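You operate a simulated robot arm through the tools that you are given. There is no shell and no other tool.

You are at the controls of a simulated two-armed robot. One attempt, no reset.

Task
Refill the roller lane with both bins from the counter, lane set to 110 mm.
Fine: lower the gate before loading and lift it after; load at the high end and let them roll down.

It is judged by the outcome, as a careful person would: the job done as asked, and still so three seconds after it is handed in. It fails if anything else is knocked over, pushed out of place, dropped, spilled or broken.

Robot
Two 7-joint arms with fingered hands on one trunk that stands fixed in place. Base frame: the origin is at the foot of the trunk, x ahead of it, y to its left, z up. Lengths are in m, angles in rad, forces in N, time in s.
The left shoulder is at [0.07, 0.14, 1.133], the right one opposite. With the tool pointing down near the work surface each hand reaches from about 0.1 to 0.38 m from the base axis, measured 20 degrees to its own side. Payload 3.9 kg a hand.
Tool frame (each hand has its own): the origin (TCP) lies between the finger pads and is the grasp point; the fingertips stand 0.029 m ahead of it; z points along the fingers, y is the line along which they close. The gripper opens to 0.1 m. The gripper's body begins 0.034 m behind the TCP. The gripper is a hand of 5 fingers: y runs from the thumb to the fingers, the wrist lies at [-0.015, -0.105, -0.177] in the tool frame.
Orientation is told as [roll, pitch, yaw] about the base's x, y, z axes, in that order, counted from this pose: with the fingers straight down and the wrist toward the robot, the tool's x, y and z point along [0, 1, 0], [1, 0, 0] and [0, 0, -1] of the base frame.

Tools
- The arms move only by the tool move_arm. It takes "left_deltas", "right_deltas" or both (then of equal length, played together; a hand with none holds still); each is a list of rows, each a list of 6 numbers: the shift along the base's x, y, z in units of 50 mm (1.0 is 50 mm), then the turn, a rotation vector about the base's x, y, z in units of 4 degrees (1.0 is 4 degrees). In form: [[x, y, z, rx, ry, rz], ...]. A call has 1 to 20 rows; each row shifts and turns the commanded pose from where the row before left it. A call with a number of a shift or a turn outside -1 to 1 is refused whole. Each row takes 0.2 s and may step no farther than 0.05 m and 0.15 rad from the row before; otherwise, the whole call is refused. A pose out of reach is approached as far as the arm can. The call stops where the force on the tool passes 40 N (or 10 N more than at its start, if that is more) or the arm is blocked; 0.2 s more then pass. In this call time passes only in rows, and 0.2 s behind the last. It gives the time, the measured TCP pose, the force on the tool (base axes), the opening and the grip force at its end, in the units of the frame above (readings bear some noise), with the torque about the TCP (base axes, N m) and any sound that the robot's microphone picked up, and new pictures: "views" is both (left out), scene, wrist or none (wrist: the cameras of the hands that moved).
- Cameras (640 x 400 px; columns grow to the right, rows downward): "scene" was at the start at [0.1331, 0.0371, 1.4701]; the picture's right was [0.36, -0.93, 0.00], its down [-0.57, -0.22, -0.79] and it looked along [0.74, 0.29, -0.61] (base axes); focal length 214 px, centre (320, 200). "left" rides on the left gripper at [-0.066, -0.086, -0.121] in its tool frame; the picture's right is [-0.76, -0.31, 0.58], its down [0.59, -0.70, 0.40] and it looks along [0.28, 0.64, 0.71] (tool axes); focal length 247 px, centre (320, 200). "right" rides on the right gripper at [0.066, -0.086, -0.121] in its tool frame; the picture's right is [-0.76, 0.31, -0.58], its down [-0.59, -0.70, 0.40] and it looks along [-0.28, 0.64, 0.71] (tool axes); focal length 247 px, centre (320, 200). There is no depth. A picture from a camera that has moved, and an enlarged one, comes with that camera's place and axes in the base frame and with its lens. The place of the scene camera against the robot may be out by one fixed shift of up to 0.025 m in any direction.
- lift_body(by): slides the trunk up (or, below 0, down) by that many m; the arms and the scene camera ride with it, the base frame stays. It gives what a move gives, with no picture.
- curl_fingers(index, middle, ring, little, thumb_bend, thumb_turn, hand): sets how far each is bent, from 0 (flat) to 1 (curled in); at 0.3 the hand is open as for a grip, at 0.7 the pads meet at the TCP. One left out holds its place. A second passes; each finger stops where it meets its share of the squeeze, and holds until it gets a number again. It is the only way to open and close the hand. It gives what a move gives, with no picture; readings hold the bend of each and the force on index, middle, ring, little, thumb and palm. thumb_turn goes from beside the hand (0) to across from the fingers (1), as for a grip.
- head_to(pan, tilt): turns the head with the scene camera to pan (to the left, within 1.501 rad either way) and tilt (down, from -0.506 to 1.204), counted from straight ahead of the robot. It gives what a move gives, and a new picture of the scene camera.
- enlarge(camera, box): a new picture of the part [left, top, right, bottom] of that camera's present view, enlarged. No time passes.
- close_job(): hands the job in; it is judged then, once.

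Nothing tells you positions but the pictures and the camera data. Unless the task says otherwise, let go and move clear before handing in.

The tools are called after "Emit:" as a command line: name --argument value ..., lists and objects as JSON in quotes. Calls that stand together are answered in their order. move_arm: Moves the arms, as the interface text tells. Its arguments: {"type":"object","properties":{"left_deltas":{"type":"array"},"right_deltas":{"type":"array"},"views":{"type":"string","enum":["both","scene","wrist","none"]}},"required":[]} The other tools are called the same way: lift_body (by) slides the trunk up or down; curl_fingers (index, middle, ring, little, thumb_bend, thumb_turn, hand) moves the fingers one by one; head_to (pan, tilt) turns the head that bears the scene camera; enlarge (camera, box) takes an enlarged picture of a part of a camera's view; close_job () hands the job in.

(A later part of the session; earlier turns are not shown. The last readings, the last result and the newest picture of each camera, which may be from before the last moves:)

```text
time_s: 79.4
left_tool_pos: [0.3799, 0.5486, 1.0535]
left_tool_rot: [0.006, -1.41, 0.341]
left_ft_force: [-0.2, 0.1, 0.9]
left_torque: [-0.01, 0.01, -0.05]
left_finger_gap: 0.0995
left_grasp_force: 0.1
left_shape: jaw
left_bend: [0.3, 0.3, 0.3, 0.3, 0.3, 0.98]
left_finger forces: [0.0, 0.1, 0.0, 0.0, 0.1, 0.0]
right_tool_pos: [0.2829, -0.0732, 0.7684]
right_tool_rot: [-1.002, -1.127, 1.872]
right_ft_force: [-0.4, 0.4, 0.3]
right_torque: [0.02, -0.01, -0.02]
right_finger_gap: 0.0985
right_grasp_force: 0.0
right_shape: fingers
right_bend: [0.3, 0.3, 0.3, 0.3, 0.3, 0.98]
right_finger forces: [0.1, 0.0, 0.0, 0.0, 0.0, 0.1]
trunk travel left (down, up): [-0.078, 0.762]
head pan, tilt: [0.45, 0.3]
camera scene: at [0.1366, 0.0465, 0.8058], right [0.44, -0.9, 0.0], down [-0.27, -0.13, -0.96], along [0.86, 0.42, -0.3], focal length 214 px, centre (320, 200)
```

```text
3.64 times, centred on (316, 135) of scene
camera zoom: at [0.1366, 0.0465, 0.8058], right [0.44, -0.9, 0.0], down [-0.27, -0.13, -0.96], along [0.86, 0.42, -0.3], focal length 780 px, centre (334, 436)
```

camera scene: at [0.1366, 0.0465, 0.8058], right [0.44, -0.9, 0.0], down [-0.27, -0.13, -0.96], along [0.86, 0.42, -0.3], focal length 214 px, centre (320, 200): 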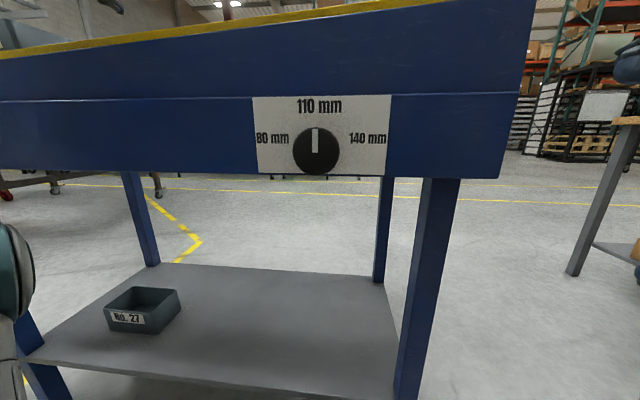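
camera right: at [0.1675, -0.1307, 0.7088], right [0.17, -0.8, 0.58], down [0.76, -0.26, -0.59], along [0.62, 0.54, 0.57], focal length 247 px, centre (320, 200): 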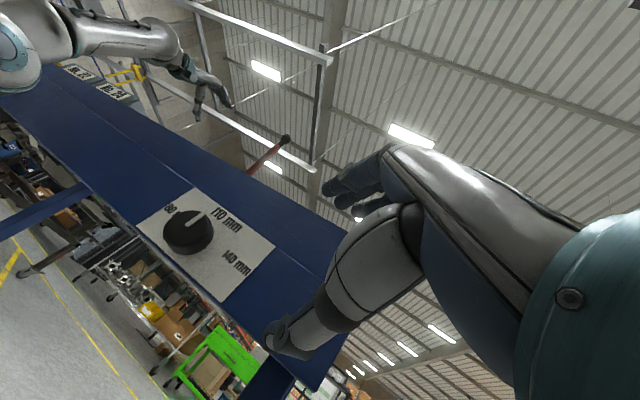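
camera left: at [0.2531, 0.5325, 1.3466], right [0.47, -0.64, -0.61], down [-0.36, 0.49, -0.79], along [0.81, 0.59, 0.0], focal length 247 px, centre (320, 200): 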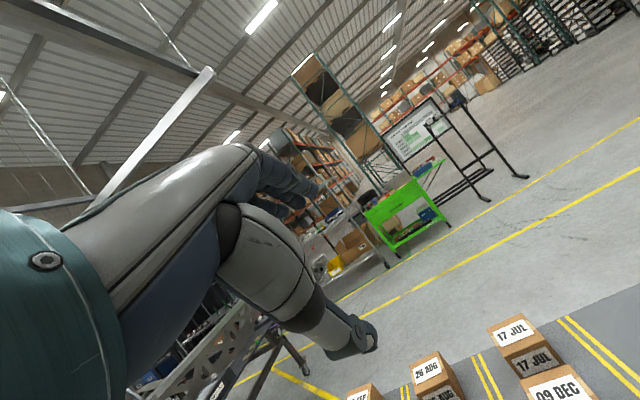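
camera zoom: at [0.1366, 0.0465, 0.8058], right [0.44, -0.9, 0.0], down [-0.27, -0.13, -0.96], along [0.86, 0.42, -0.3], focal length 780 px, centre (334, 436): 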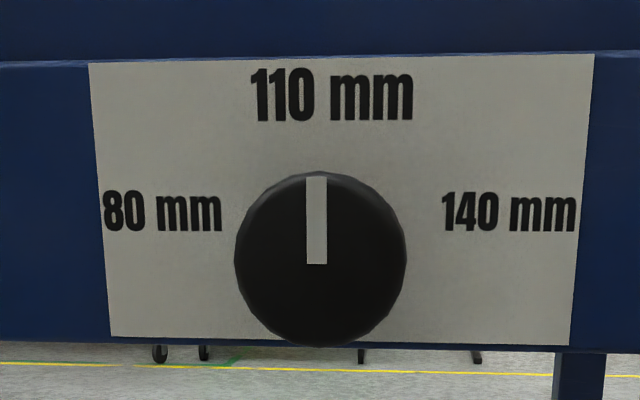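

The pointer stays squarely on 110. Now I'll raise the trunk in two steps, one call at a time, keeping the left hand far above the lane.

Emit:
lift_body --by 0.4

Emit:
lift_body --by 0.25

Emit:
head_to --pan 0.45 --tilt 0.75

```text
time_s: 83.2
left_tool_pos: [0.3802, 0.5479, 1.4531]
left_tool_rot: [0.003, -1.411, 0.342]
left_ft_force: [1.1, 0.0, -0.5]
left_torque: [0.01, -0.01, 0.02]
left_finger_gap: 0.1001
left_grasp_force: 0.0
left_shape: jaw
left_bend: [0.3, 0.3, 0.3, 0.3, 0.3, 0.98]
left_finger forces: [0.0, 0.1, 0.0, 0.0, 0.0, 0.0]
right_tool_pos: [0.282, -0.0742, 1.1677]
right_tool_rot: [-0.999, -1.127, 1.872]
right_ft_force: [0.3, -0.9, -0.9]
right_torque: [-0.01, 0.0, 0.03]
right_finger_gap: 0.0983
right_grasp_force: 0.1
right_shape: fingers
right_bend: [0.3, 0.3, 0.3, 0.3, 0.3, 0.98]
right_finger forces: [0.0, 0.0, 0.0, 0.0, 0.0, 0.0]
trunk travel left (down, up): [-0.478, 0.362]
head pan, tilt: [0.45, 0.3]
```

```text
time_s: 85.8
left_tool_pos: [0.3788, 0.5476, 1.7021]
left_tool_rot: [0.003, -1.407, 0.342]
left_ft_force: [0.3, -0.7, -0.6]
left_torque: [-0.04, -0.03, -0.02]
left_finger_gap: 0.0998
left_grasp_force: 0.1
left_shape: jaw
left_bend: [0.3, 0.3, 0.3, 0.3, 0.3, 0.98]
left_finger forces: [0.0, 0.0, 0.0, 0.1, 0.1, 0.0]
right_tool_pos: [0.2821, -0.073, 1.418]
right_tool_rot: [-0.997, -1.126, 1.871]
right_ft_force: [0.1, 0.6, 0.0]
right_torque: [-0.01, -0.01, 0.01]
right_finger_gap: 0.0986
right_grasp_force: 0.1
right_shape: fingers
right_bend: [0.3, 0.3, 0.3, 0.3, 0.3, 0.98]
right_finger forces: [0.0, 0.0, 0.0, 0.0, 0.0, 0.0]
trunk travel left (down, up): [-0.728, 0.112]
head pan, tilt: [0.45, 0.3]
```

```text
time_s: 86.7
left_tool_pos: [0.3785, 0.5477, 1.7034]
left_tool_rot: [0.004, -1.411, 0.341]
left_ft_force: [0.2, -0.1, 0.3]
left_torque: [0.03, 0.0, 0.01]
left_finger_gap: 0.0995
left_grasp_force: 0.0
left_shape: jaw
left_bend: [0.3, 0.3, 0.3, 0.3, 0.3, 0.98]
left_finger forces: [0.1, 0.0, 0.0, 0.0, 0.0, 0.0]
right_tool_pos: [0.2821, -0.0731, 1.4175]
right_tool_rot: [-0.998, -1.126, 1.87]
right_ft_force: [-1.1, 0.2, 0.0]
right_torque: [0.0, -0.01, 0.0]
right_finger_gap: 0.0986
right_grasp_force: 0.0
right_shape: fingers
right_bend: [0.3, 0.3, 0.3, 0.3, 0.3, 0.98]
right_finger forces: [0.0, 0.0, 0.0, 0.0, 0.0, 0.1]
trunk travel left (down, up): [-0.728, 0.112]
head pan, tilt: [0.45, 0.75]
camera scene: at [0.1271, 0.0418, 1.4155], right [0.44, -0.9, 0.0], down [-0.61, -0.3, -0.73], along [0.66, 0.32, -0.68], focal length 214 px, centre (320, 200)
```

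scene: 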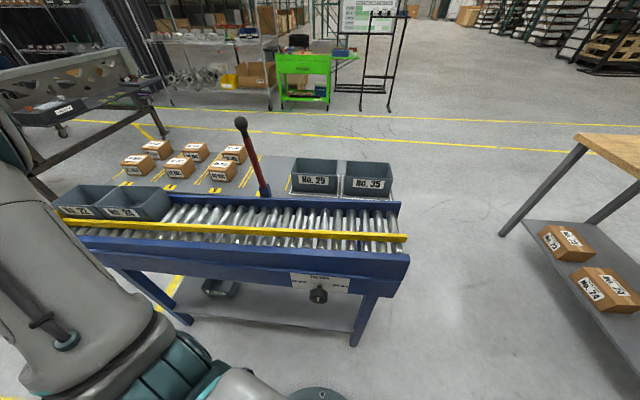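

Emit:
move_arm --left_deltas '[[0, 0, 0, -0.34, 0.94, 0], [0, 0, 0, -0.34, 0.94, 0], [0, 0, 0, -0.34, 0.94, 0], [0, 0, 0, -0.34, 0.94, 0], [0, 0, 0, -0.34, 0.94, 0], [0, 0, 0, -0.34, 0.94, 0], [0, 0, 0, -0.34, 0.94, 0], [0, 0, 0, -0.34, 0.94, 0], [0, 0, 0, -0.34, 0.94, 0], [0, 0, 0, -0.34, 0.94, 0], [0, 0, 0, -0.34, 0.94, 0], [0, 0, 0, -0.34, 0.94, 0], [0, 0, 0, -0.34, 0.94, 0], [0, 0, 0, -0.34, 0.94, 0], [0, 0, 0, -0.34, 0.94, 0], [0, 0, 0, -0.34, 0.94, 0], [0, 0, 0, -0.34, 0.94, 0], [0, 0, 0, -0.34, 0.94, 0], [0, 0, 0, -0.34, 0.94, 0], [0, 0, 0, -0.34, 0.94, 0]]' --views "both"

```text
time_s: 90.9
left_tool_pos: [0.2659, 0.4463, 1.4861]
left_tool_rot: [0.002, -0.018, 0.346]
left_ft_force: [0.5, 0.8, -0.4]
left_torque: [0.01, 0.01, 0.01]
left_finger_gap: 0.0999
left_grasp_force: 0.0
left_shape: jaw
left_bend: [0.3, 0.3, 0.3, 0.3, 0.3, 0.98]
left_finger forces: [0.1, 0.1, 0.0, 0.0, 0.0, 0.0]
left hand out of reach, approached as far as the arm can: row 1, 2, 3, 4, 5, 6, 7, 8, 9, 10, 11, 12, 13, 14, 15, 16, 17, 18, 19, 20
right_tool_pos: [0.2824, -0.0761, 1.4171]
right_tool_rot: [-1.0, -1.127, 1.871]
right_ft_force: [0.1, 0.5, -0.3]
right_torque: [0.03, -0.01, 0.01]
right_finger_gap: 0.0985
right_grasp_force: 0.1
right_shape: fingers
right_bend: [0.3, 0.3, 0.3, 0.3, 0.3, 0.98]
right_finger forces: [0.0, 0.1, 0.1, 0.0, 0.0, 0.0]
trunk travel left (down, up): [-0.728, 0.112]
head pan, tilt: [0.45, 0.75]
camera scene: at [0.1271, 0.039, 1.4155], right [0.44, -0.9, 0.0], down [-0.61, -0.3, -0.73], along [0.66, 0.32, -0.68], focal length 214 px, centre (320, 200)
camera left: at [0.2057, 0.3526, 1.606], right [-0.02, -0.81, -0.58], down [-0.85, 0.32, -0.41], along [0.52, 0.49, -0.7], focal length 247 px, centre (320, 200)
```

scene: 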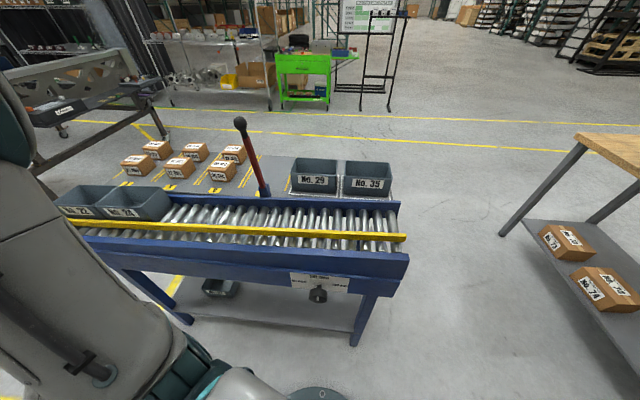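
left: 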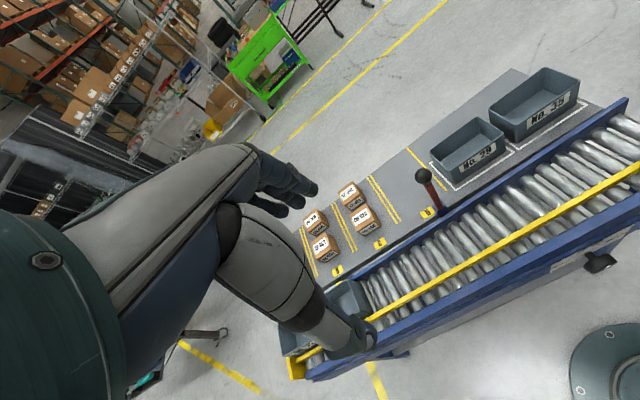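

The left hand is tool-down again and high above the lane. I'll check the low-end bins and the narrowed rail before going for the gate.

Emit:
enlarge --camera "scene" --box '[50, 170, 210, 270]'

Emit:
enlarge --camera "scene" --box '[210, 150, 420, 300]'

Emit:
enlarge --camera "left" --box '[270, 200, 510, 380]'

```text
4.00 times, centred on (130, 220) of scene
camera zoom: at [0.1271, 0.039, 1.4155], right [0.44, -0.9, 0.0], down [-0.61, -0.3, -0.73], along [0.66, 0.32, -0.68], focal length 858 px, centre (1080, 120)
```

zoom: 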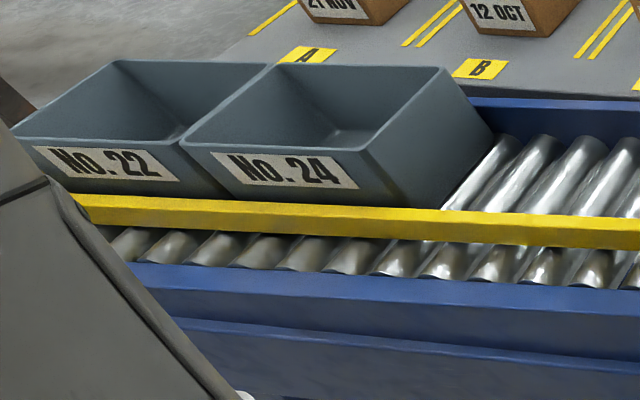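

```text
2.67 times, centred on (315, 225) of scene
camera zoom: at [0.1271, 0.039, 1.4155], right [0.44, -0.9, 0.0], down [-0.61, -0.3, -0.73], along [0.66, 0.32, -0.68], focal length 572 px, centre (333, 133)
```

zoom: 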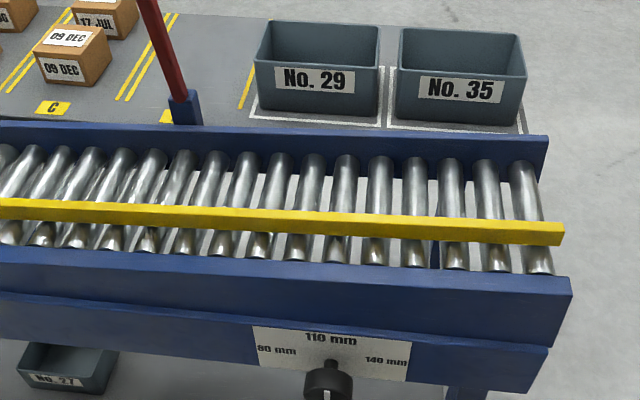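

```text
2.22 times, centred on (390, 290) of left
camera zoom: at [0.2057, 0.3526, 1.606], right [-0.02, -0.81, -0.58], down [-0.85, 0.32, -0.41], along [0.52, 0.49, -0.7], focal length 549 px, centre (164, 0)
```

zoom: 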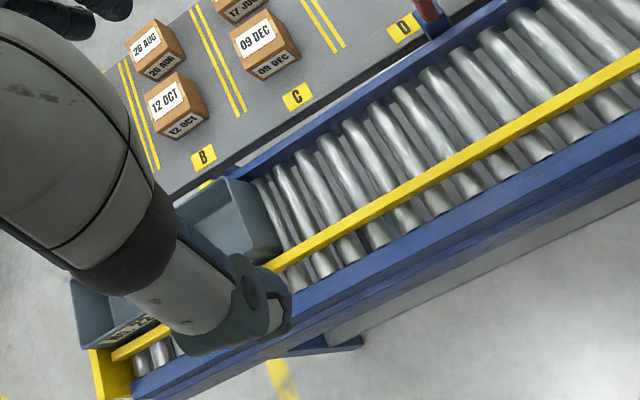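

The rail has moved in by about 30 mm, and bins 22 and 24 are in place. Next I'll bring the left hand over the gate's ball.

Emit:
move_arm --left_deltas '[[0.86, -0.156, -0.3, 0, 0, 0], [0.86, -0.156, -0.3, 0, 0, 0], [0.86, -0.156, -0.3, 0, 0, 0], [0.86, -0.156, -0.3, 0, 0, 0], [0.86, -0.156, -0.3, 0, 0, 0]]' --views "none"

Emit:
move_arm --left_deltas '[[0, 0, -0.8, 0, 0, 0], [0, 0, -0.8, 0, 0, 0]]' --views "both"

```text
time_s: 92.1
left_tool_pos: [0.4837, 0.4089, 1.4088]
left_tool_rot: [-0.001, -0.014, 0.346]
left_ft_force: [0.4, -0.1, -0.2]
left_torque: [-0.01, 0.04, -0.02]
left_finger_gap: 0.0997
left_grasp_force: 0.1
left_shape: jaw
left_bend: [0.3, 0.3, 0.3, 0.3, 0.3, 0.98]
left_finger forces: [0.0, 0.0, 0.0, 0.1, 0.0, 0.0]
right_tool_pos: [0.2845, -0.073, 1.4173]
right_tool_rot: [-0.993, -1.125, 1.866]
right_ft_force: [0.1, -0.3, 0.4]
right_torque: [0.0, -0.03, -0.03]
right_finger_gap: 0.0984
right_grasp_force: 0.1
right_shape: fingers
right_bend: [0.3, 0.3, 0.3, 0.3, 0.3, 0.98]
right_finger forces: [0.0, 0.1, 0.1, 0.0, 0.0, 0.1]
trunk travel left (down, up): [-0.728, 0.112]
head pan, tilt: [0.45, 0.75]
```

```text
time_s: 92.7
left_tool_pos: [0.4818, 0.4081, 1.3288]
left_tool_rot: [0.0, -0.018, 0.346]
left_ft_force: [0.1, 0.7, -0.8]
left_torque: [0.0, 0.01, 0.02]
left_finger_gap: 0.0997
left_grasp_force: 0.1
left_shape: jaw
left_bend: [0.3, 0.3, 0.3, 0.3, 0.3, 0.98]
left_finger forces: [0.1, 0.0, 0.1, 0.1, 0.0, 0.0]
right_tool_pos: [0.2844, -0.0747, 1.4174]
right_tool_rot: [-0.997, -1.128, 1.867]
right_ft_force: [0.0, -0.5, 0.0]
right_torque: [-0.01, -0.01, -0.03]
right_finger_gap: 0.0985
right_grasp_force: 0.1
right_shape: fingers
right_bend: [0.3, 0.3, 0.3, 0.3, 0.3, 0.98]
right_finger forces: [0.0, 0.1, 0.1, 0.0, 0.0, 0.1]
trunk travel left (down, up): [-0.728, 0.112]
head pan, tilt: [0.45, 0.75]
camera scene: at [0.1285, 0.0414, 1.4153], right [0.44, -0.9, 0.0], down [-0.61, -0.3, -0.73], along [0.66, 0.32, -0.68], focal length 214 px, centre (320, 200)
camera left: at [0.4213, 0.3166, 1.4492], right [-0.02, -0.81, -0.58], down [-0.86, 0.32, -0.41], along [0.52, 0.49, -0.7], focal length 247 px, centre (320, 200)
```

scene: 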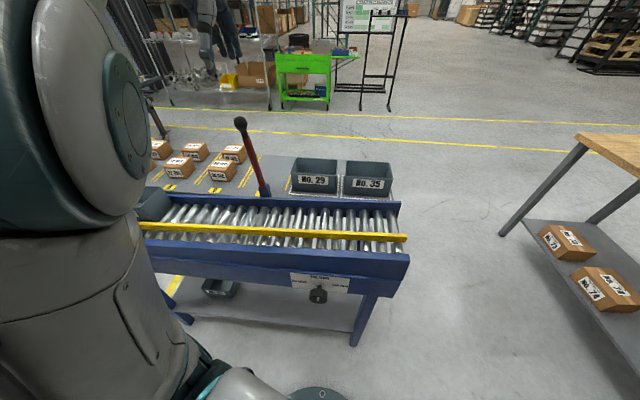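
left: 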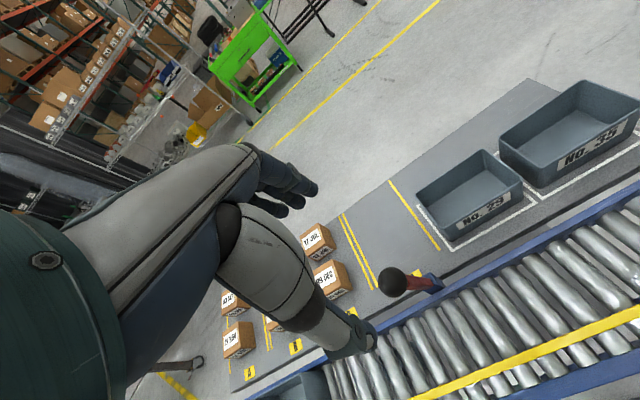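

The wrist camera confirms the ball at (0.481, 0.410, 1.189), directly below the hand. I'll lower around it with thumb on my side and fingers behind.

Emit:
move_arm --left_deltas '[[0, 0, -0.7, 0, 0, 0], [0, 0, -0.7, 0, 0, 0], [0, 0, -0.7, 0, 0, 0], [0, 0, -0.65, 0, 0, 0]]' --views "both"

```text
time_s: 93.7
left_tool_pos: [0.4814, 0.4089, 1.1914]
left_tool_rot: [-0.003, -0.014, 0.344]
left_ft_force: [0.1, 0.0, -0.2]
left_torque: [0.01, 0.0, 0.02]
left_finger_gap: 0.0999
left_grasp_force: 0.0
left_shape: jaw
left_bend: [0.3, 0.3, 0.3, 0.3, 0.3, 0.98]
left_finger forces: [0.0, 0.0, 0.1, 0.0, 0.1, 0.0]
right_tool_pos: [0.2826, -0.0741, 1.4174]
right_tool_rot: [-0.998, -1.128, 1.87]
right_ft_force: [0.9, -0.7, -0.6]
right_torque: [-0.02, 0.01, -0.01]
right_finger_gap: 0.0986
right_grasp_force: 0.1
right_shape: fingers
right_bend: [0.3, 0.3, 0.3, 0.3, 0.3, 0.98]
right_finger forces: [0.0, 0.1, 0.0, 0.0, 0.0, 0.0]
trunk travel left (down, up): [-0.728, 0.112]
head pan, tilt: [0.45, 0.75]
camera scene: at [0.1278, 0.0419, 1.4154], right [0.44, -0.9, 0.0], down [-0.61, -0.3, -0.73], along [0.66, 0.32, -0.68], focal length 214 px, centre (320, 200)
camera left: at [0.4214, 0.3175, 1.3119], right [-0.02, -0.81, -0.58], down [-0.86, 0.32, -0.41], along [0.52, 0.49, -0.7], focal length 247 px, centre (320, 200)
```

scene: 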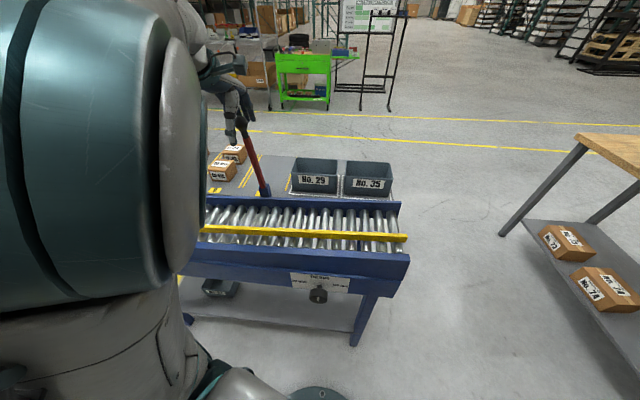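
left: 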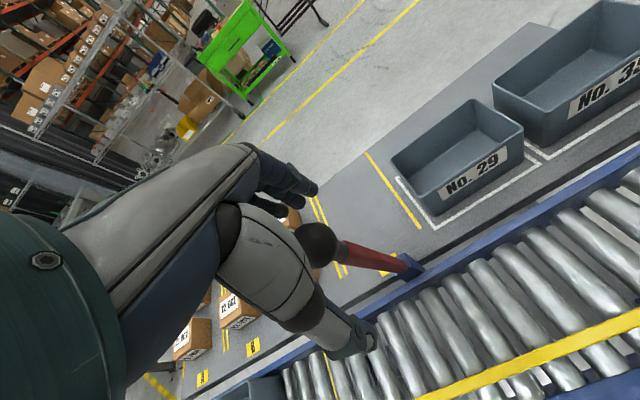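

The ball is between thumb and fingers, but the shaft must swing toward me without jamming in the fingers. So I'll hook only the fingertips behind the ball and follow its arc; first I'll raise the trunk slightly.

Emit:
lift_body --by 0.05

Emit:
move_arm --left_deltas '[[-0.677, -0.246, -0.5, 0, 0, 0], [-0.432, -0.157, -0.06, 0, 0, 0], [-0.451, -0.164, -0.09, 0, 0, 0], [-0.376, -0.137, -0.13, 0, 0, 0], [-0.357, -0.13, -0.16, 0, 0, 0]]' --views "both"

```text
time_s: 94.6
left_tool_pos: [0.4801, 0.4094, 1.2415]
left_tool_rot: [-0.001, -0.016, 0.345]
left_ft_force: [0.2, -0.1, 0.1]
left_torque: [0.02, 0.02, 0.01]
left_finger_gap: 0.0998
left_grasp_force: 0.1
left_shape: jaw
left_bend: [0.3, 0.3, 0.3, 0.3, 0.3, 0.98]
left_finger forces: [0.1, 0.1, 0.0, 0.0, 0.0, 0.0]
right_tool_pos: [0.2822, -0.0746, 1.4683]
right_tool_rot: [-1.0, -1.126, 1.871]
right_ft_force: [-0.2, 1.0, -0.3]
right_torque: [-0.01, 0.0, -0.03]
right_finger_gap: 0.0984
right_grasp_force: 0.1
right_shape: fingers
right_bend: [0.3, 0.3, 0.3, 0.3, 0.3, 0.98]
right_finger forces: [0.1, 0.0, 0.0, 0.1, 0.1, 0.0]
trunk travel left (down, up): [-0.778, 0.062]
head pan, tilt: [0.45, 0.75]
```

```text
time_s: 95.8
left_tool_pos: [0.4077, 0.4326, 1.1894]
left_tool_rot: [-0.016, -0.013, 0.347]
left_ft_force: [-0.1, -1.1, -0.2]
left_torque: [0.0, 0.02, -0.02]
left_finger_gap: 0.0997
left_grasp_force: 0.1
left_shape: jaw
left_bend: [0.3, 0.3, 0.3, 0.3, 0.3, 0.98]
left_finger forces: [0.1, 0.0, 0.1, 0.1, 0.0, 0.0]
left hand out of reach, approached as far as the arm can: row 1, 2, 3, 4, 5
right_tool_pos: [0.2828, -0.0732, 1.4672]
right_tool_rot: [-0.998, -1.126, 1.869]
right_ft_force: [-0.5, 0.2, -0.1]
right_torque: [-0.01, 0.0, 0.02]
right_finger_gap: 0.0986
right_grasp_force: 0.2
right_shape: fingers
right_bend: [0.3, 0.3, 0.3, 0.3, 0.3, 0.98]
right_finger forces: [0.1, 0.0, 0.0, 0.1, 0.0, 0.1]
trunk travel left (down, up): [-0.778, 0.062]
head pan, tilt: [0.45, 0.75]
camera scene: at [0.1271, 0.0424, 1.4654], right [0.44, -0.9, 0.0], down [-0.61, -0.3, -0.73], along [0.66, 0.32, -0.68], focal length 214 px, centre (320, 200)
camera left: at [0.3474, 0.3424, 1.3105], right [-0.02, -0.82, -0.57], down [-0.85, 0.31, -0.42], along [0.52, 0.48, -0.71], focal length 247 px, centre (320, 200)
```

scene: 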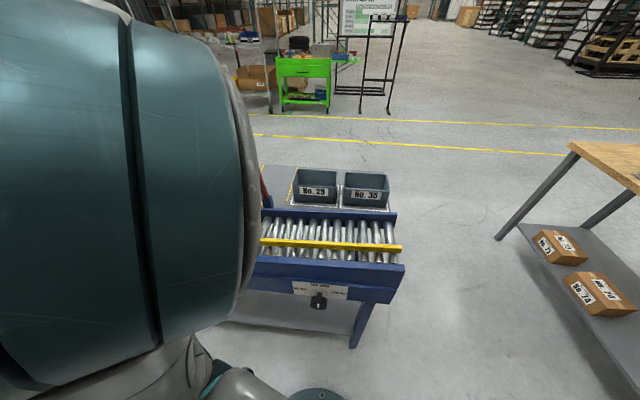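
left: 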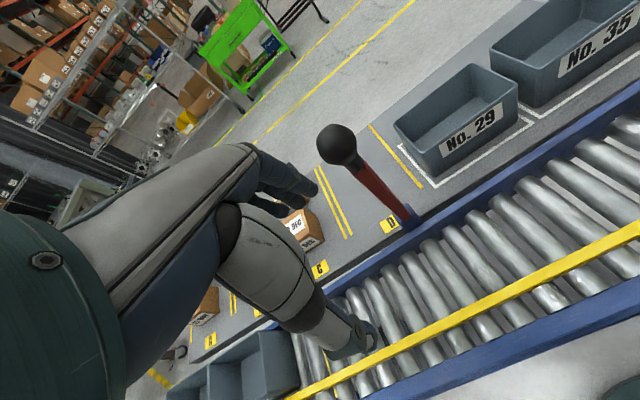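

The lever didn't move: tool-down is out of reach that close in, and the hand slid past the ball. I'll raise the hand and pitch it forward about 40°, which suits the arm and lets the fingertips pull the ball back and down through its whole arc.

Emit:
move_arm --left_deltas '[[0, 0, 0.8, 0, 0, 0], [0, 0, 0.8, 0, 0, 0], [0.2, -0.1, 0.5, 0.34, -0.94, 0], [0.2, -0.1, 0, 0.34, -0.94, 0], [0.2, -0.1, 0, 0.34, -0.94, 0], [0.2, -0.1, 0, 0.34, -0.94, 0], [0.2, -0.1, 0, 0.34, -0.94, 0], [0, -0.1, 0, 0.34, -0.94, 0], [0, -0.1, 0, 0.34, -0.94, 0], [0, 0, 0, 0.34, -0.94, 0], [0, 0, 0, 0.34, -0.94, 0], [0, 0, 0, 0.34, -0.94, 0]]' --views "wrist"

```text
time_s: 98.4
left_tool_pos: [0.4957, 0.4614, 1.2968]
left_tool_rot: [-0.017, -0.71, 0.358]
left_ft_force: [-0.7, 0.8, -0.2]
left_torque: [0.0, -0.01, -0.02]
left_finger_gap: 0.1
left_grasp_force: 0.1
left_shape: jaw
left_bend: [0.3, 0.3, 0.3, 0.3, 0.3, 0.98]
left_finger forces: [0.1, 0.1, 0.0, 0.1, 0.0, 0.0]
left hand out of reach, approached as far as the arm can: row 3, 4, 5, 6, 7, 8, 9, 10, 11
right_tool_pos: [0.282, -0.0733, 1.4677]
right_tool_rot: [-0.999, -1.127, 1.87]
right_ft_force: [-0.3, 0.7, -0.3]
right_torque: [-0.01, -0.02, 0.01]
right_finger_gap: 0.0986
right_grasp_force: 0.0
right_shape: fingers
right_bend: [0.3, 0.3, 0.3, 0.3, 0.3, 0.98]
right_finger forces: [0.0, 0.0, 0.0, 0.1, 0.0, 0.0]
trunk travel left (down, up): [-0.778, 0.062]
head pan, tilt: [0.45, 0.75]
camera left: at [0.383, 0.3494, 1.3345], right [0.39, -0.67, -0.63], down [-0.45, 0.45, -0.77], along [0.8, 0.59, -0.13], focal length 247 px, centre (320, 200)
```

left: 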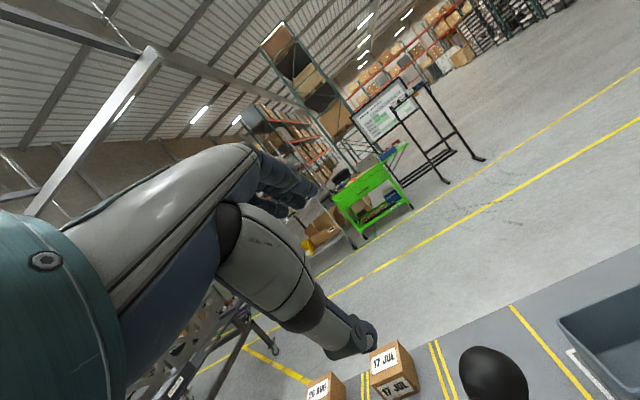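

Emit:
move_arm --left_deltas '[[0, -0.6, 0, 0, 0, 0], [-0.25, -0.5, 0, 0, 0, 0], [-0.4, -0.1, -0.3, 0, 0, 0]]' --views "wrist"

```text
time_s: 99.2
left_tool_pos: [0.497, 0.4539, 1.2763]
left_tool_rot: [-0.018, -0.713, 0.356]
left_ft_force: [0.1, -0.4, 0.1]
left_torque: [-0.01, 0.0, -0.02]
left_finger_gap: 0.1
left_grasp_force: 0.0
left_shape: jaw
left_bend: [0.3, 0.3, 0.3, 0.3, 0.3, 0.98]
left_finger forces: [0.0, 0.0, 0.1, 0.0, 0.1, 0.0]
left hand out of reach, approached as far as the arm can: row 1, 2, 3
right_tool_pos: [0.2825, -0.0724, 1.4685]
right_tool_rot: [-1.0, -1.125, 1.872]
right_ft_force: [-1.0, -0.2, 0.0]
right_torque: [0.0, 0.03, -0.01]
right_finger_gap: 0.0985
right_grasp_force: 0.1
right_shape: fingers
right_bend: [0.3, 0.3, 0.3, 0.3, 0.3, 0.98]
right_finger forces: [0.0, 0.1, 0.0, 0.1, 0.1, 0.1]
trunk travel left (down, up): [-0.778, 0.062]
head pan, tilt: [0.45, 0.75]
camera left: at [0.384, 0.3433, 1.3135], right [0.39, -0.67, -0.63], down [-0.45, 0.45, -0.77], along [0.8, 0.58, -0.12], focal length 247 px, centre (320, 200)
```

left: 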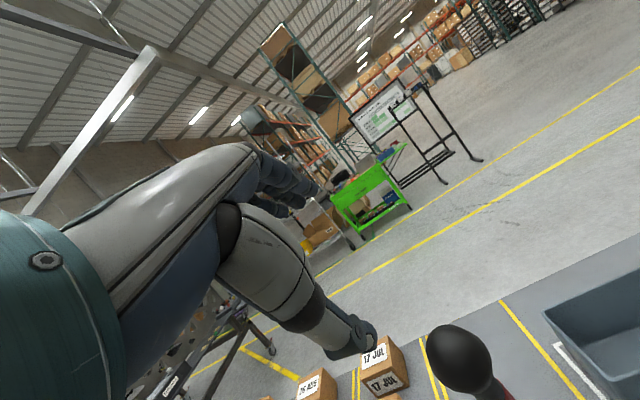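

The left arm is jammed because it prefers pointing inward, not outward. I'll turn the hand to the right by about 30° and see if the reach frees up.

Emit:
move_arm --left_deltas '[[0, 0, 0.3, 0, 0, -1], [0, 0, 0.3, 0, 0, -1], [0, 0, 0, 0, 0, -1], [0, 0, 0, 0, 0, -1], [0, 0, 0, 0, 0, -1], [0, 0, 0, 0, 0, -1], [0, 0, 0, 0, 0, -1], [0, 0, 0, 0, 0, -1]]' --views "both"

```text
time_s: 101.0
left_tool_pos: [0.4976, 0.4522, 1.3061]
left_tool_rot: [-0.004, -0.714, -0.212]
left_ft_force: [0.2, 0.2, -0.2]
left_torque: [-0.02, 0.01, 0.0]
left_finger_gap: 0.1004
left_grasp_force: 0.2
left_shape: jaw
left_bend: [0.3, 0.3, 0.3, 0.3, 0.3, 0.98]
left_finger forces: [0.0, 0.0, 0.1, 0.1, 0.1, 0.0]
right_tool_pos: [0.283, -0.0718, 1.4679]
right_tool_rot: [-1.001, -1.126, 1.87]
right_ft_force: [0.4, -0.1, 0.1]
right_torque: [-0.01, 0.0, -0.01]
right_finger_gap: 0.0984
right_grasp_force: 0.1
right_shape: fingers
right_bend: [0.3, 0.3, 0.3, 0.3, 0.3, 0.98]
right_finger forces: [0.1, 0.0, 0.0, 0.0, 0.1, 0.0]
trunk travel left (down, up): [-0.778, 0.062]
head pan, tilt: [0.45, 0.75]
camera scene: at [0.1272, 0.0426, 1.4654], right [0.44, -0.9, 0.0], down [-0.61, -0.3, -0.73], along [0.66, 0.32, -0.68], focal length 214 px, centre (320, 200)
camera left: at [0.3437, 0.419, 1.3434], right [-0.02, -0.77, -0.64], down [-0.14, 0.63, -0.76], along [0.99, 0.07, -0.12], focal length 247 px, centre (320, 200)
```

scene: 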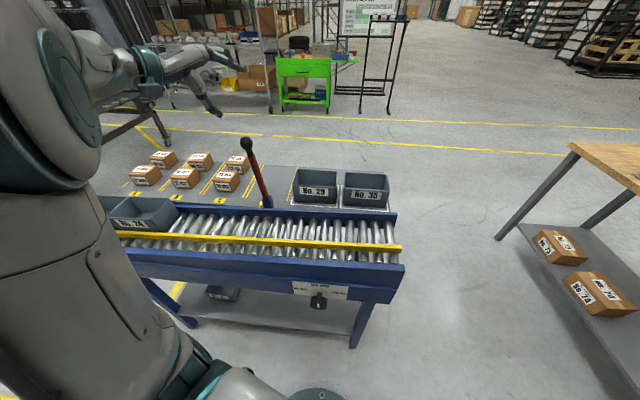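
left: 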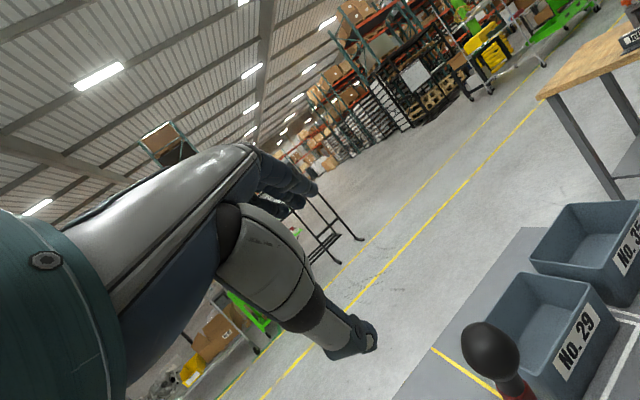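

That freed it: the elbow swung outward and the hand is fully in reach. Now I'll move so the fingertips are just behind and above the ball.

Emit:
move_arm --left_deltas '[[-0.4, -0.37, -0.2, 0, 0, 0], [-0.43, -0.37, -0.5, 0, 0, 0]]' --views "both"

```text
time_s: 101.6
left_tool_pos: [0.4549, 0.4153, 1.271]
left_tool_rot: [-0.001, -0.714, -0.214]
left_ft_force: [-0.3, 0.6, -0.8]
left_torque: [0.03, -0.01, -0.01]
left_finger_gap: 0.1001
left_grasp_force: 0.0
left_shape: jaw
left_bend: [0.3, 0.3, 0.3, 0.3, 0.3, 0.98]
left_finger forces: [0.0, 0.1, 0.0, 0.0, 0.0, 0.1]
right_tool_pos: [0.2809, -0.0734, 1.4686]
right_tool_rot: [-0.999, -1.127, 1.871]
right_ft_force: [-0.6, 0.6, -0.2]
right_torque: [0.0, 0.01, -0.02]
right_finger_gap: 0.0988
right_grasp_force: 0.1
right_shape: fingers
right_bend: [0.3, 0.3, 0.3, 0.3, 0.3, 0.98]
right_finger forces: [0.0, 0.0, 0.0, 0.1, 0.1, 0.1]
trunk travel left (down, up): [-0.778, 0.062]
head pan, tilt: [0.45, 0.75]
camera scene: at [0.1268, 0.0413, 1.4655], right [0.44, -0.9, 0.0], down [-0.61, -0.3, -0.73], along [0.66, 0.32, -0.68], focal length 214 px, centre (320, 200)
camera left: at [0.3016, 0.3806, 1.3072], right [-0.02, -0.77, -0.64], down [-0.14, 0.63, -0.76], along [0.99, 0.08, -0.12], focal length 247 px, centre (320, 200)
```

scene: 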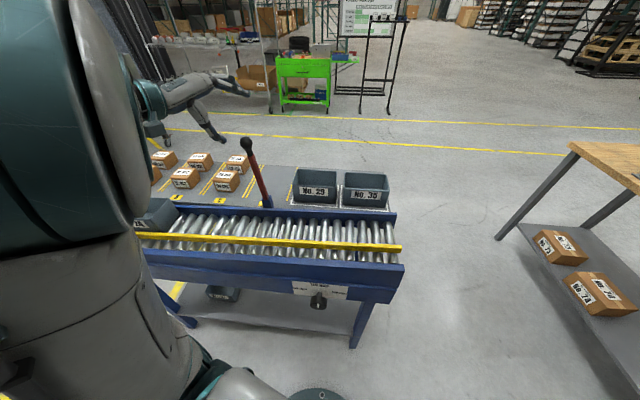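
left: 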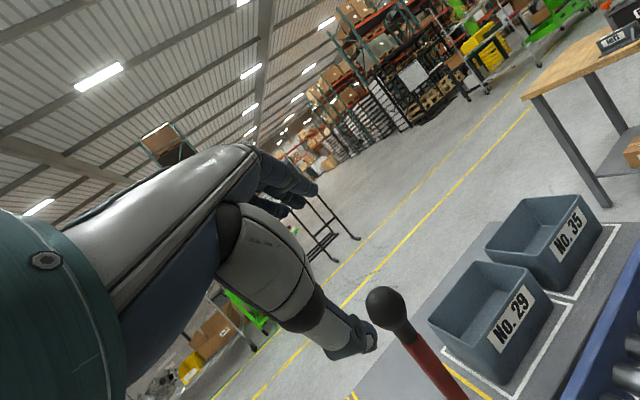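

Emit:
move_arm --left_deltas '[[0, 0, -0.9, 0, 0, 0], [0, 0, -0.9, 0, 0, 0]]' --views "both"

```text
time_s: 102.2
left_tool_pos: [0.4558, 0.4169, 1.1809]
left_tool_rot: [-0.001, -0.71, -0.213]
left_ft_force: [-0.2, 0.2, -0.3]
left_torque: [0.0, 0.01, 0.0]
left_finger_gap: 0.0999
left_grasp_force: 0.0
left_shape: jaw
left_bend: [0.3, 0.3, 0.3, 0.3, 0.3, 0.98]
left_finger forces: [0.1, 0.0, 0.1, 0.0, 0.0, 0.1]
right_tool_pos: [0.282, -0.0723, 1.4675]
right_tool_rot: [-0.995, -1.123, 1.87]
right_ft_force: [0.1, 0.1, -0.4]
right_torque: [0.01, 0.01, 0.01]
right_finger_gap: 0.0983
right_grasp_force: 0.0
right_shape: fingers
right_bend: [0.3, 0.3, 0.3, 0.3, 0.3, 0.98]
right_finger forces: [0.0, 0.1, 0.0, 0.0, 0.1, 0.0]
trunk travel left (down, up): [-0.778, 0.062]
head pan, tilt: [0.45, 0.75]
camera scene: at [0.1275, 0.0434, 1.4654], right [0.44, -0.9, 0.0], down [-0.61, -0.3, -0.73], along [0.66, 0.32, -0.68], focal length 214 px, centre (320, 200)
camera left: at [0.3023, 0.3827, 1.2172], right [-0.02, -0.77, -0.64], down [-0.14, 0.63, -0.76], along [0.99, 0.08, -0.12], focal length 247 px, centre (320, 200)
```

scene: 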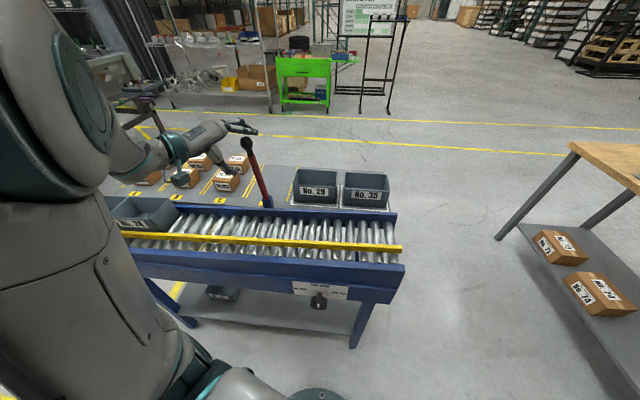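
left: 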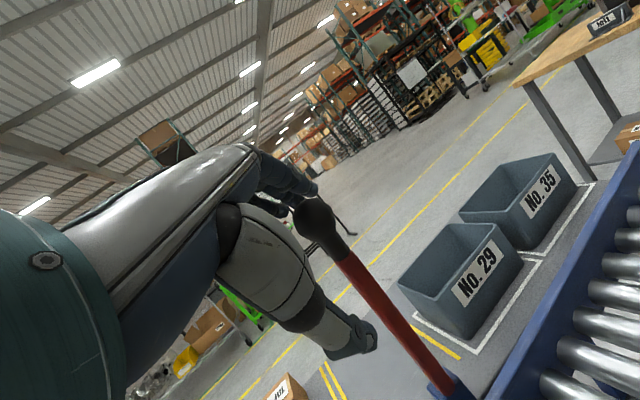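

Emit:
enlarge --camera "left" --box '[230, 140, 390, 260]'

Emit:
enlarge --camera "scene" --box '[160, 100, 320, 220]'

```text
3.33 times, centred on (310, 200) of left
camera zoom: at [0.3023, 0.3827, 1.2172], right [-0.02, -0.77, -0.64], down [-0.14, 0.63, -0.76], along [0.99, 0.08, -0.12], focal length 823 px, centre (353, 200)
```

zoom: 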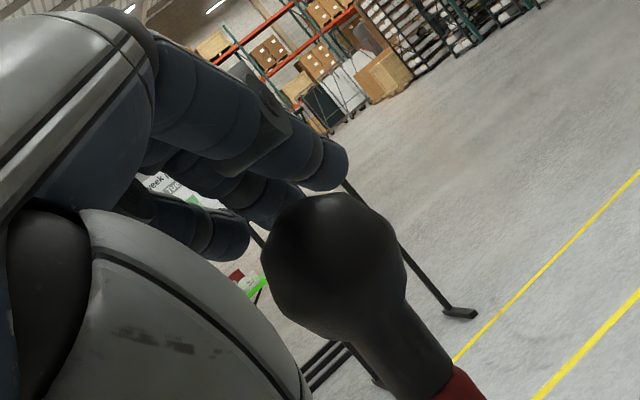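

```text
3.33 times, centred on (240, 160) of scene
camera zoom: at [0.1275, 0.0434, 1.4654], right [0.44, -0.9, 0.0], down [-0.61, -0.3, -0.73], along [0.66, 0.32, -0.68], focal length 715 px, centre (587, 333)
```

zoom: 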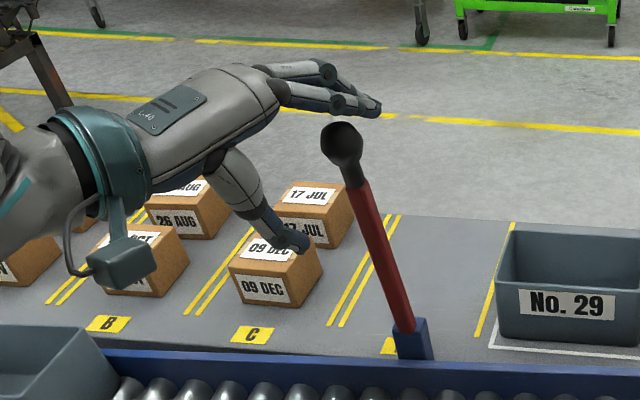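

The fingertips are only level with the top of the ball, so I'll lower another 25 mm before pulling.

Emit:
move_arm --left_deltas '[[0.1, 0, -0.5, 0, 0, 0]]' --views "none"

Emit:
enlarge --camera "left" --box '[230, 140, 390, 260]'

Emit:
enlarge --camera "scene" --box '[160, 100, 320, 220]'

```text
time_s: 102.6
left_tool_pos: [0.4587, 0.4137, 1.1612]
left_tool_rot: [0.008, -0.721, -0.219]
left_ft_force: [-1.0, -2.1, 14.2]
left_torque: [-0.06, -0.39, -0.09]
left_finger_gap: 0.0999
left_grasp_force: 0.2
left_shape: jaw
left_bend: [0.25, 0.3, 0.3, 0.3, 0.3, 0.98]
left_finger forces: [14.3, 0.0, 0.0, 0.0, 0.1, 0.0]
right_tool_pos: [0.279, -0.0762, 1.4684]
right_tool_rot: [-1.005, -1.125, 1.876]
right_ft_force: [-0.9, 0.0, -1.0]
right_torque: [0.0, 0.02, 0.0]
right_finger_gap: 0.0983
right_grasp_force: 0.1
right_shape: fingers
right_bend: [0.3, 0.3, 0.3, 0.3, 0.3, 0.98]
right_finger forces: [0.0, 0.0, 0.0, 0.1, 0.1, 0.0]
trunk travel left (down, up): [-0.778, 0.062]
head pan, tilt: [0.45, 0.75]
```

```text
3.33 times, centred on (310, 200) of left
camera zoom: at [0.3051, 0.3799, 1.1958], right [-0.01, -0.77, -0.64], down [-0.13, 0.64, -0.76], along [0.99, 0.08, -0.11], focal length 823 px, centre (353, 200)
```

zoom: 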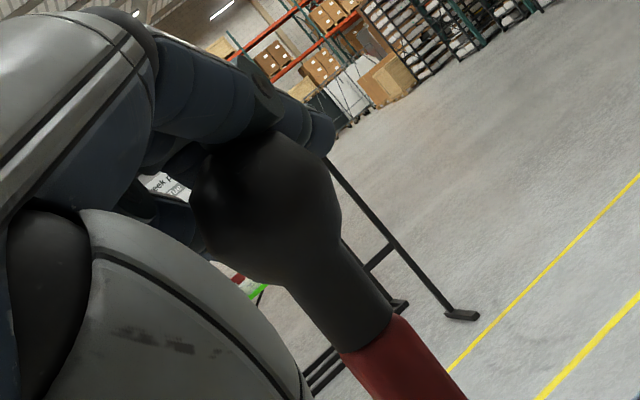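

```text
3.33 times, centred on (240, 160) of scene
camera zoom: at [0.1241, 0.0399, 1.4662], right [0.44, -0.9, 0.0], down [-0.61, -0.3, -0.73], along [0.66, 0.32, -0.68], focal length 715 px, centre (587, 333)
```

zoom: 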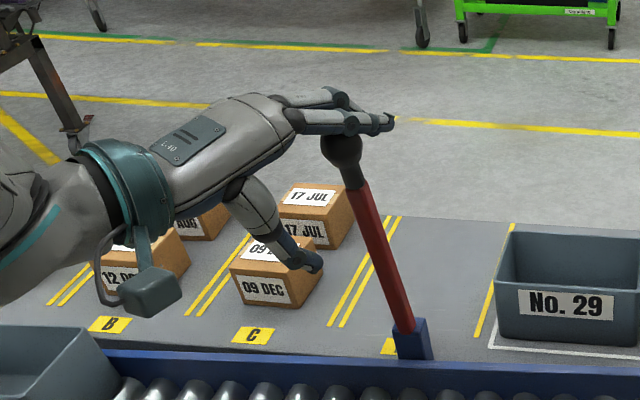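

The index finger was resting on the ball, so I'll lift 20 mm, bring the finger pads against the ball's far side, and start following its arc toward me.

Emit:
move_arm --left_deltas '[[0, 0, 0.4, 0, 0, 0], [-0.22, 0.068, -0.114, 0, 0, 0], [-0.493, -0.179, -0.11, 0, 0, 0], [-0.376, -0.137, -0.126, 0, 0, 0], [-0.363, -0.132, -0.16, 0, 0, 0], [-0.35, -0.127, -0.194, 0, 0, 0]]' --views "both"

```text
time_s: 104.0
left_tool_pos: [0.3708, 0.3895, 1.1419]
left_tool_rot: [-0.001, -0.714, -0.212]
left_ft_force: [-1.0, 0.0, 0.8]
left_torque: [-0.01, 0.0, 0.01]
left_finger_gap: 0.0998
left_grasp_force: 0.1
left_shape: jaw
left_bend: [0.3, 0.3, 0.3, 0.3, 0.3, 0.98]
left_finger forces: [0.0, 0.1, 0.0, 0.1, 0.0, 0.0]
right_tool_pos: [0.2815, -0.0739, 1.468]
right_tool_rot: [-1.001, -1.125, 1.87]
right_ft_force: [-0.4, 0.4, -0.8]
right_torque: [0.0, 0.02, -0.01]
right_finger_gap: 0.098
right_grasp_force: 0.1
right_shape: fingers
right_bend: [0.3, 0.3, 0.3, 0.3, 0.3, 0.98]
right_finger forces: [0.1, 0.0, 0.0, 0.0, 0.0, 0.1]
trunk travel left (down, up): [-0.778, 0.062]
head pan, tilt: [0.45, 0.75]
camera scene: at [0.1268, 0.0417, 1.4654], right [0.44, -0.9, 0.0], down [-0.61, -0.3, -0.73], along [0.66, 0.32, -0.68], focal length 214 px, centre (320, 200)
camera left: at [0.2167, 0.3554, 1.1784], right [-0.02, -0.77, -0.64], down [-0.14, 0.63, -0.76], along [0.99, 0.08, -0.12], focal length 247 px, centre (320, 200)
```

scene: 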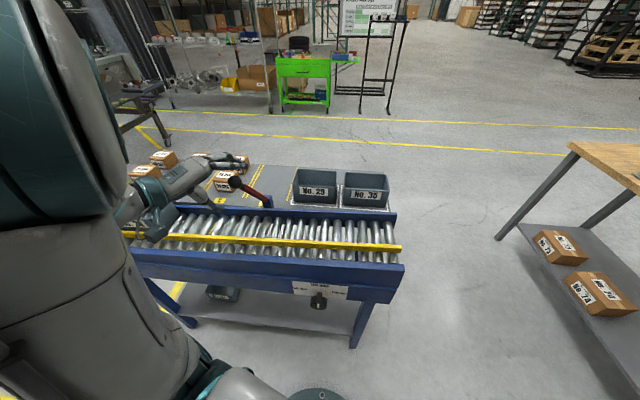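
left: 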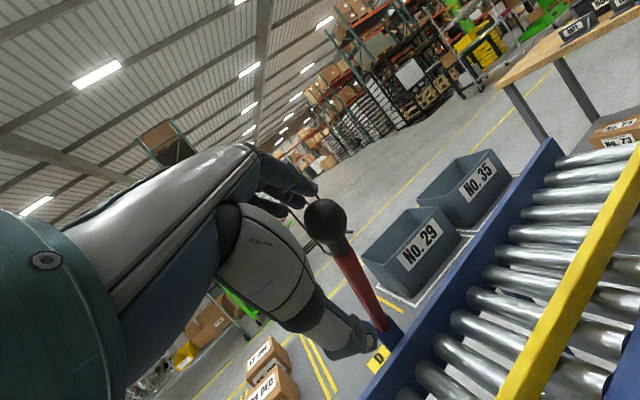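

The gate arm is swinging down freely with the fingertips. I'll keep following the arc.

Emit:
move_arm --left_deltas '[[-0.346, -0.118, -0.209, 0, 0, 0], [-0.325, -0.111, -0.239, 0, 0, 0], [-0.303, -0.102, -0.269, 0, 0, 0], [-0.28, -0.094, -0.293, 0, 0, 0], [-0.252, -0.084, -0.317, 0, 0, 0], [-0.224, -0.074, -0.339, 0, 0, 0]]' --views "both"

```text
time_s: 105.4
left_tool_pos: [0.2948, 0.4043, 1.0627]
left_tool_rot: [-0.003, -0.714, -0.216]
left_ft_force: [0.1, 0.6, 0.5]
left_torque: [-0.02, -0.04, -0.02]
left_finger_gap: 0.1
left_grasp_force: 0.0
left_shape: jaw
left_bend: [0.3, 0.3, 0.3, 0.3, 0.3, 0.98]
left_finger forces: [0.1, 0.1, 0.0, 0.1, 0.1, 0.0]
left hand out of reach, approached as far as the arm can: row 2, 3, 4, 5, 6
right_tool_pos: [0.2824, -0.0728, 1.4672]
right_tool_rot: [-0.998, -1.126, 1.869]
right_ft_force: [0.5, -0.2, 0.0]
right_torque: [-0.03, -0.03, -0.01]
right_finger_gap: 0.0984
right_grasp_force: 0.0
right_shape: fingers
right_bend: [0.3, 0.3, 0.3, 0.3, 0.3, 0.98]
right_finger forces: [0.1, 0.1, 0.0, 0.1, 0.0, 0.0]
trunk travel left (down, up): [-0.778, 0.062]
head pan, tilt: [0.45, 0.75]
camera scene: at [0.127, 0.0428, 1.4654], right [0.44, -0.9, 0.0], down [-0.61, -0.3, -0.73], along [0.66, 0.32, -0.68], focal length 214 px, centre (320, 200)
camera left: at [0.1404, 0.371, 1.0991], right [-0.02, -0.77, -0.64], down [-0.14, 0.63, -0.76], along [0.99, 0.07, -0.12], focal length 247 px, centre (320, 200)
```

scene: 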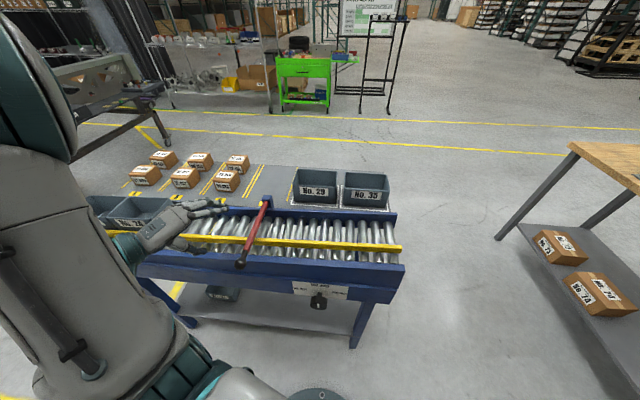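
left: 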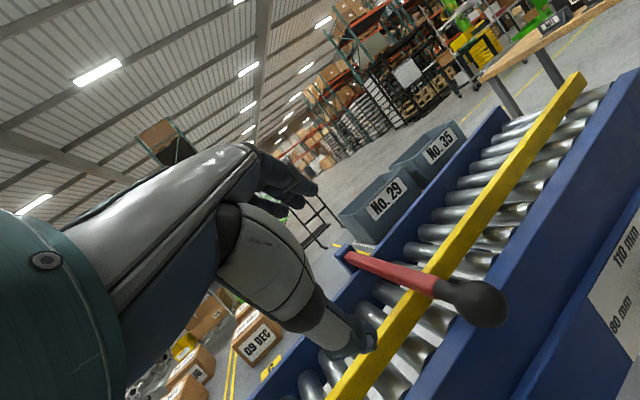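

The gate arm dropped the rest of the way and now lies across the lane. I'll lift the hand clear and inspect the gate, rail and knob.

Emit:
move_arm --left_deltas '[[0, 0.2, 0.8, 0, 0, 0], [0, 0.2, 0.8, 0, 0, 0], [0, 0, 0.8, 0, 0, 0]]' --views "both"

Emit:
enlarge --camera "scene" --box '[190, 170, 420, 320]'

Emit:
enlarge --camera "scene" --box '[280, 270, 360, 320]'

```text
time_s: 106.2
left_tool_pos: [0.2955, 0.4222, 1.1846]
left_tool_rot: [-0.001, -0.715, -0.215]
left_ft_force: [0.3, 0.1, 0.5]
left_torque: [0.0, 0.02, 0.05]
left_finger_gap: 0.1
left_grasp_force: 0.1
left_shape: jaw
left_bend: [0.3, 0.3, 0.3, 0.3, 0.3, 0.98]
left_finger forces: [0.0, 0.0, 0.1, 0.0, 0.1, 0.1]
right_tool_pos: [0.2814, -0.0744, 1.4673]
right_tool_rot: [-1.001, -1.128, 1.87]
right_ft_force: [0.3, 0.7, -0.2]
right_torque: [0.0, 0.01, -0.02]
right_finger_gap: 0.0986
right_grasp_force: 0.1
right_shape: fingers
right_bend: [0.3, 0.3, 0.3, 0.3, 0.3, 0.98]
right_finger forces: [0.0, 0.0, 0.0, 0.0, 0.1, 0.1]
trunk travel left (down, up): [-0.778, 0.062]
head pan, tilt: [0.45, 0.75]
camera scene: at [0.1266, 0.0402, 1.4655], right [0.44, -0.9, 0.0], down [-0.61, -0.3, -0.73], along [0.66, 0.32, -0.68], focal length 214 px, centre (320, 200)
camera left: at [0.1409, 0.3879, 1.22], right [-0.02, -0.77, -0.64], down [-0.14, 0.63, -0.76], along [0.99, 0.08, -0.12], focal length 247 px, centre (320, 200)
```

scene: 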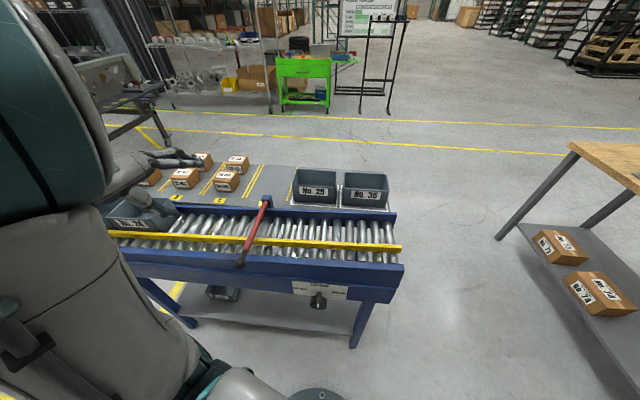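
left: 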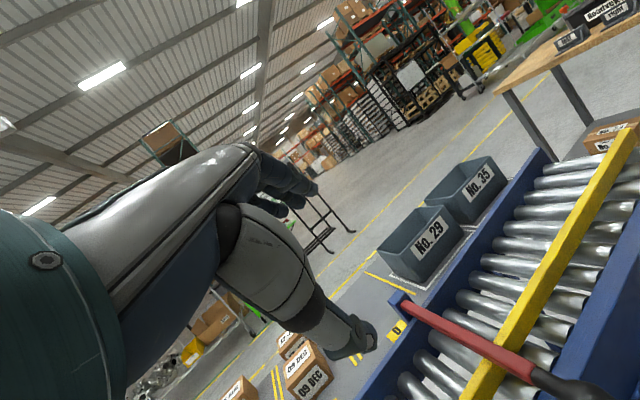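

```text
2.67 times, centred on (305, 245) of scene
camera zoom: at [0.1266, 0.0402, 1.4655], right [0.44, -0.9, 0.0], down [-0.61, -0.3, -0.73], along [0.66, 0.32, -0.68], focal length 572 px, centre (360, 80)
```

zoom: 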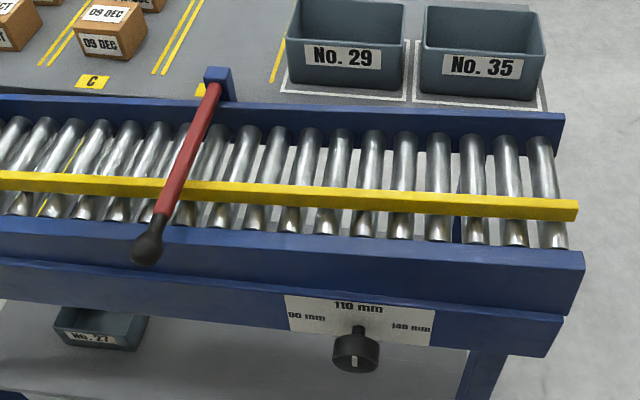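

```text
8.00 times, centred on (320, 295) of scene
camera zoom: at [0.1266, 0.0402, 1.4655], right [0.44, -0.9, 0.0], down [-0.61, -0.3, -0.73], along [0.66, 0.32, -0.68], focal length 1716 px, centre (320, -560)
```

zoom: 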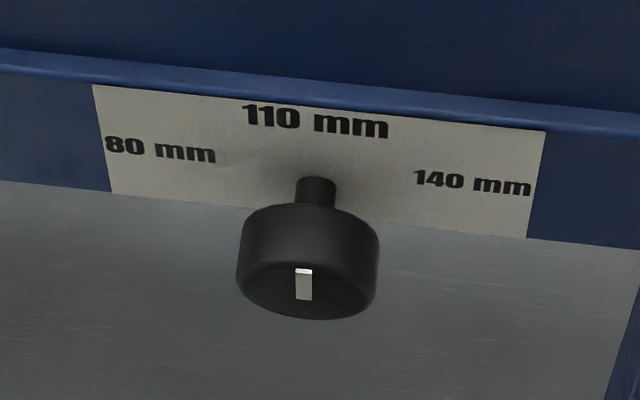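

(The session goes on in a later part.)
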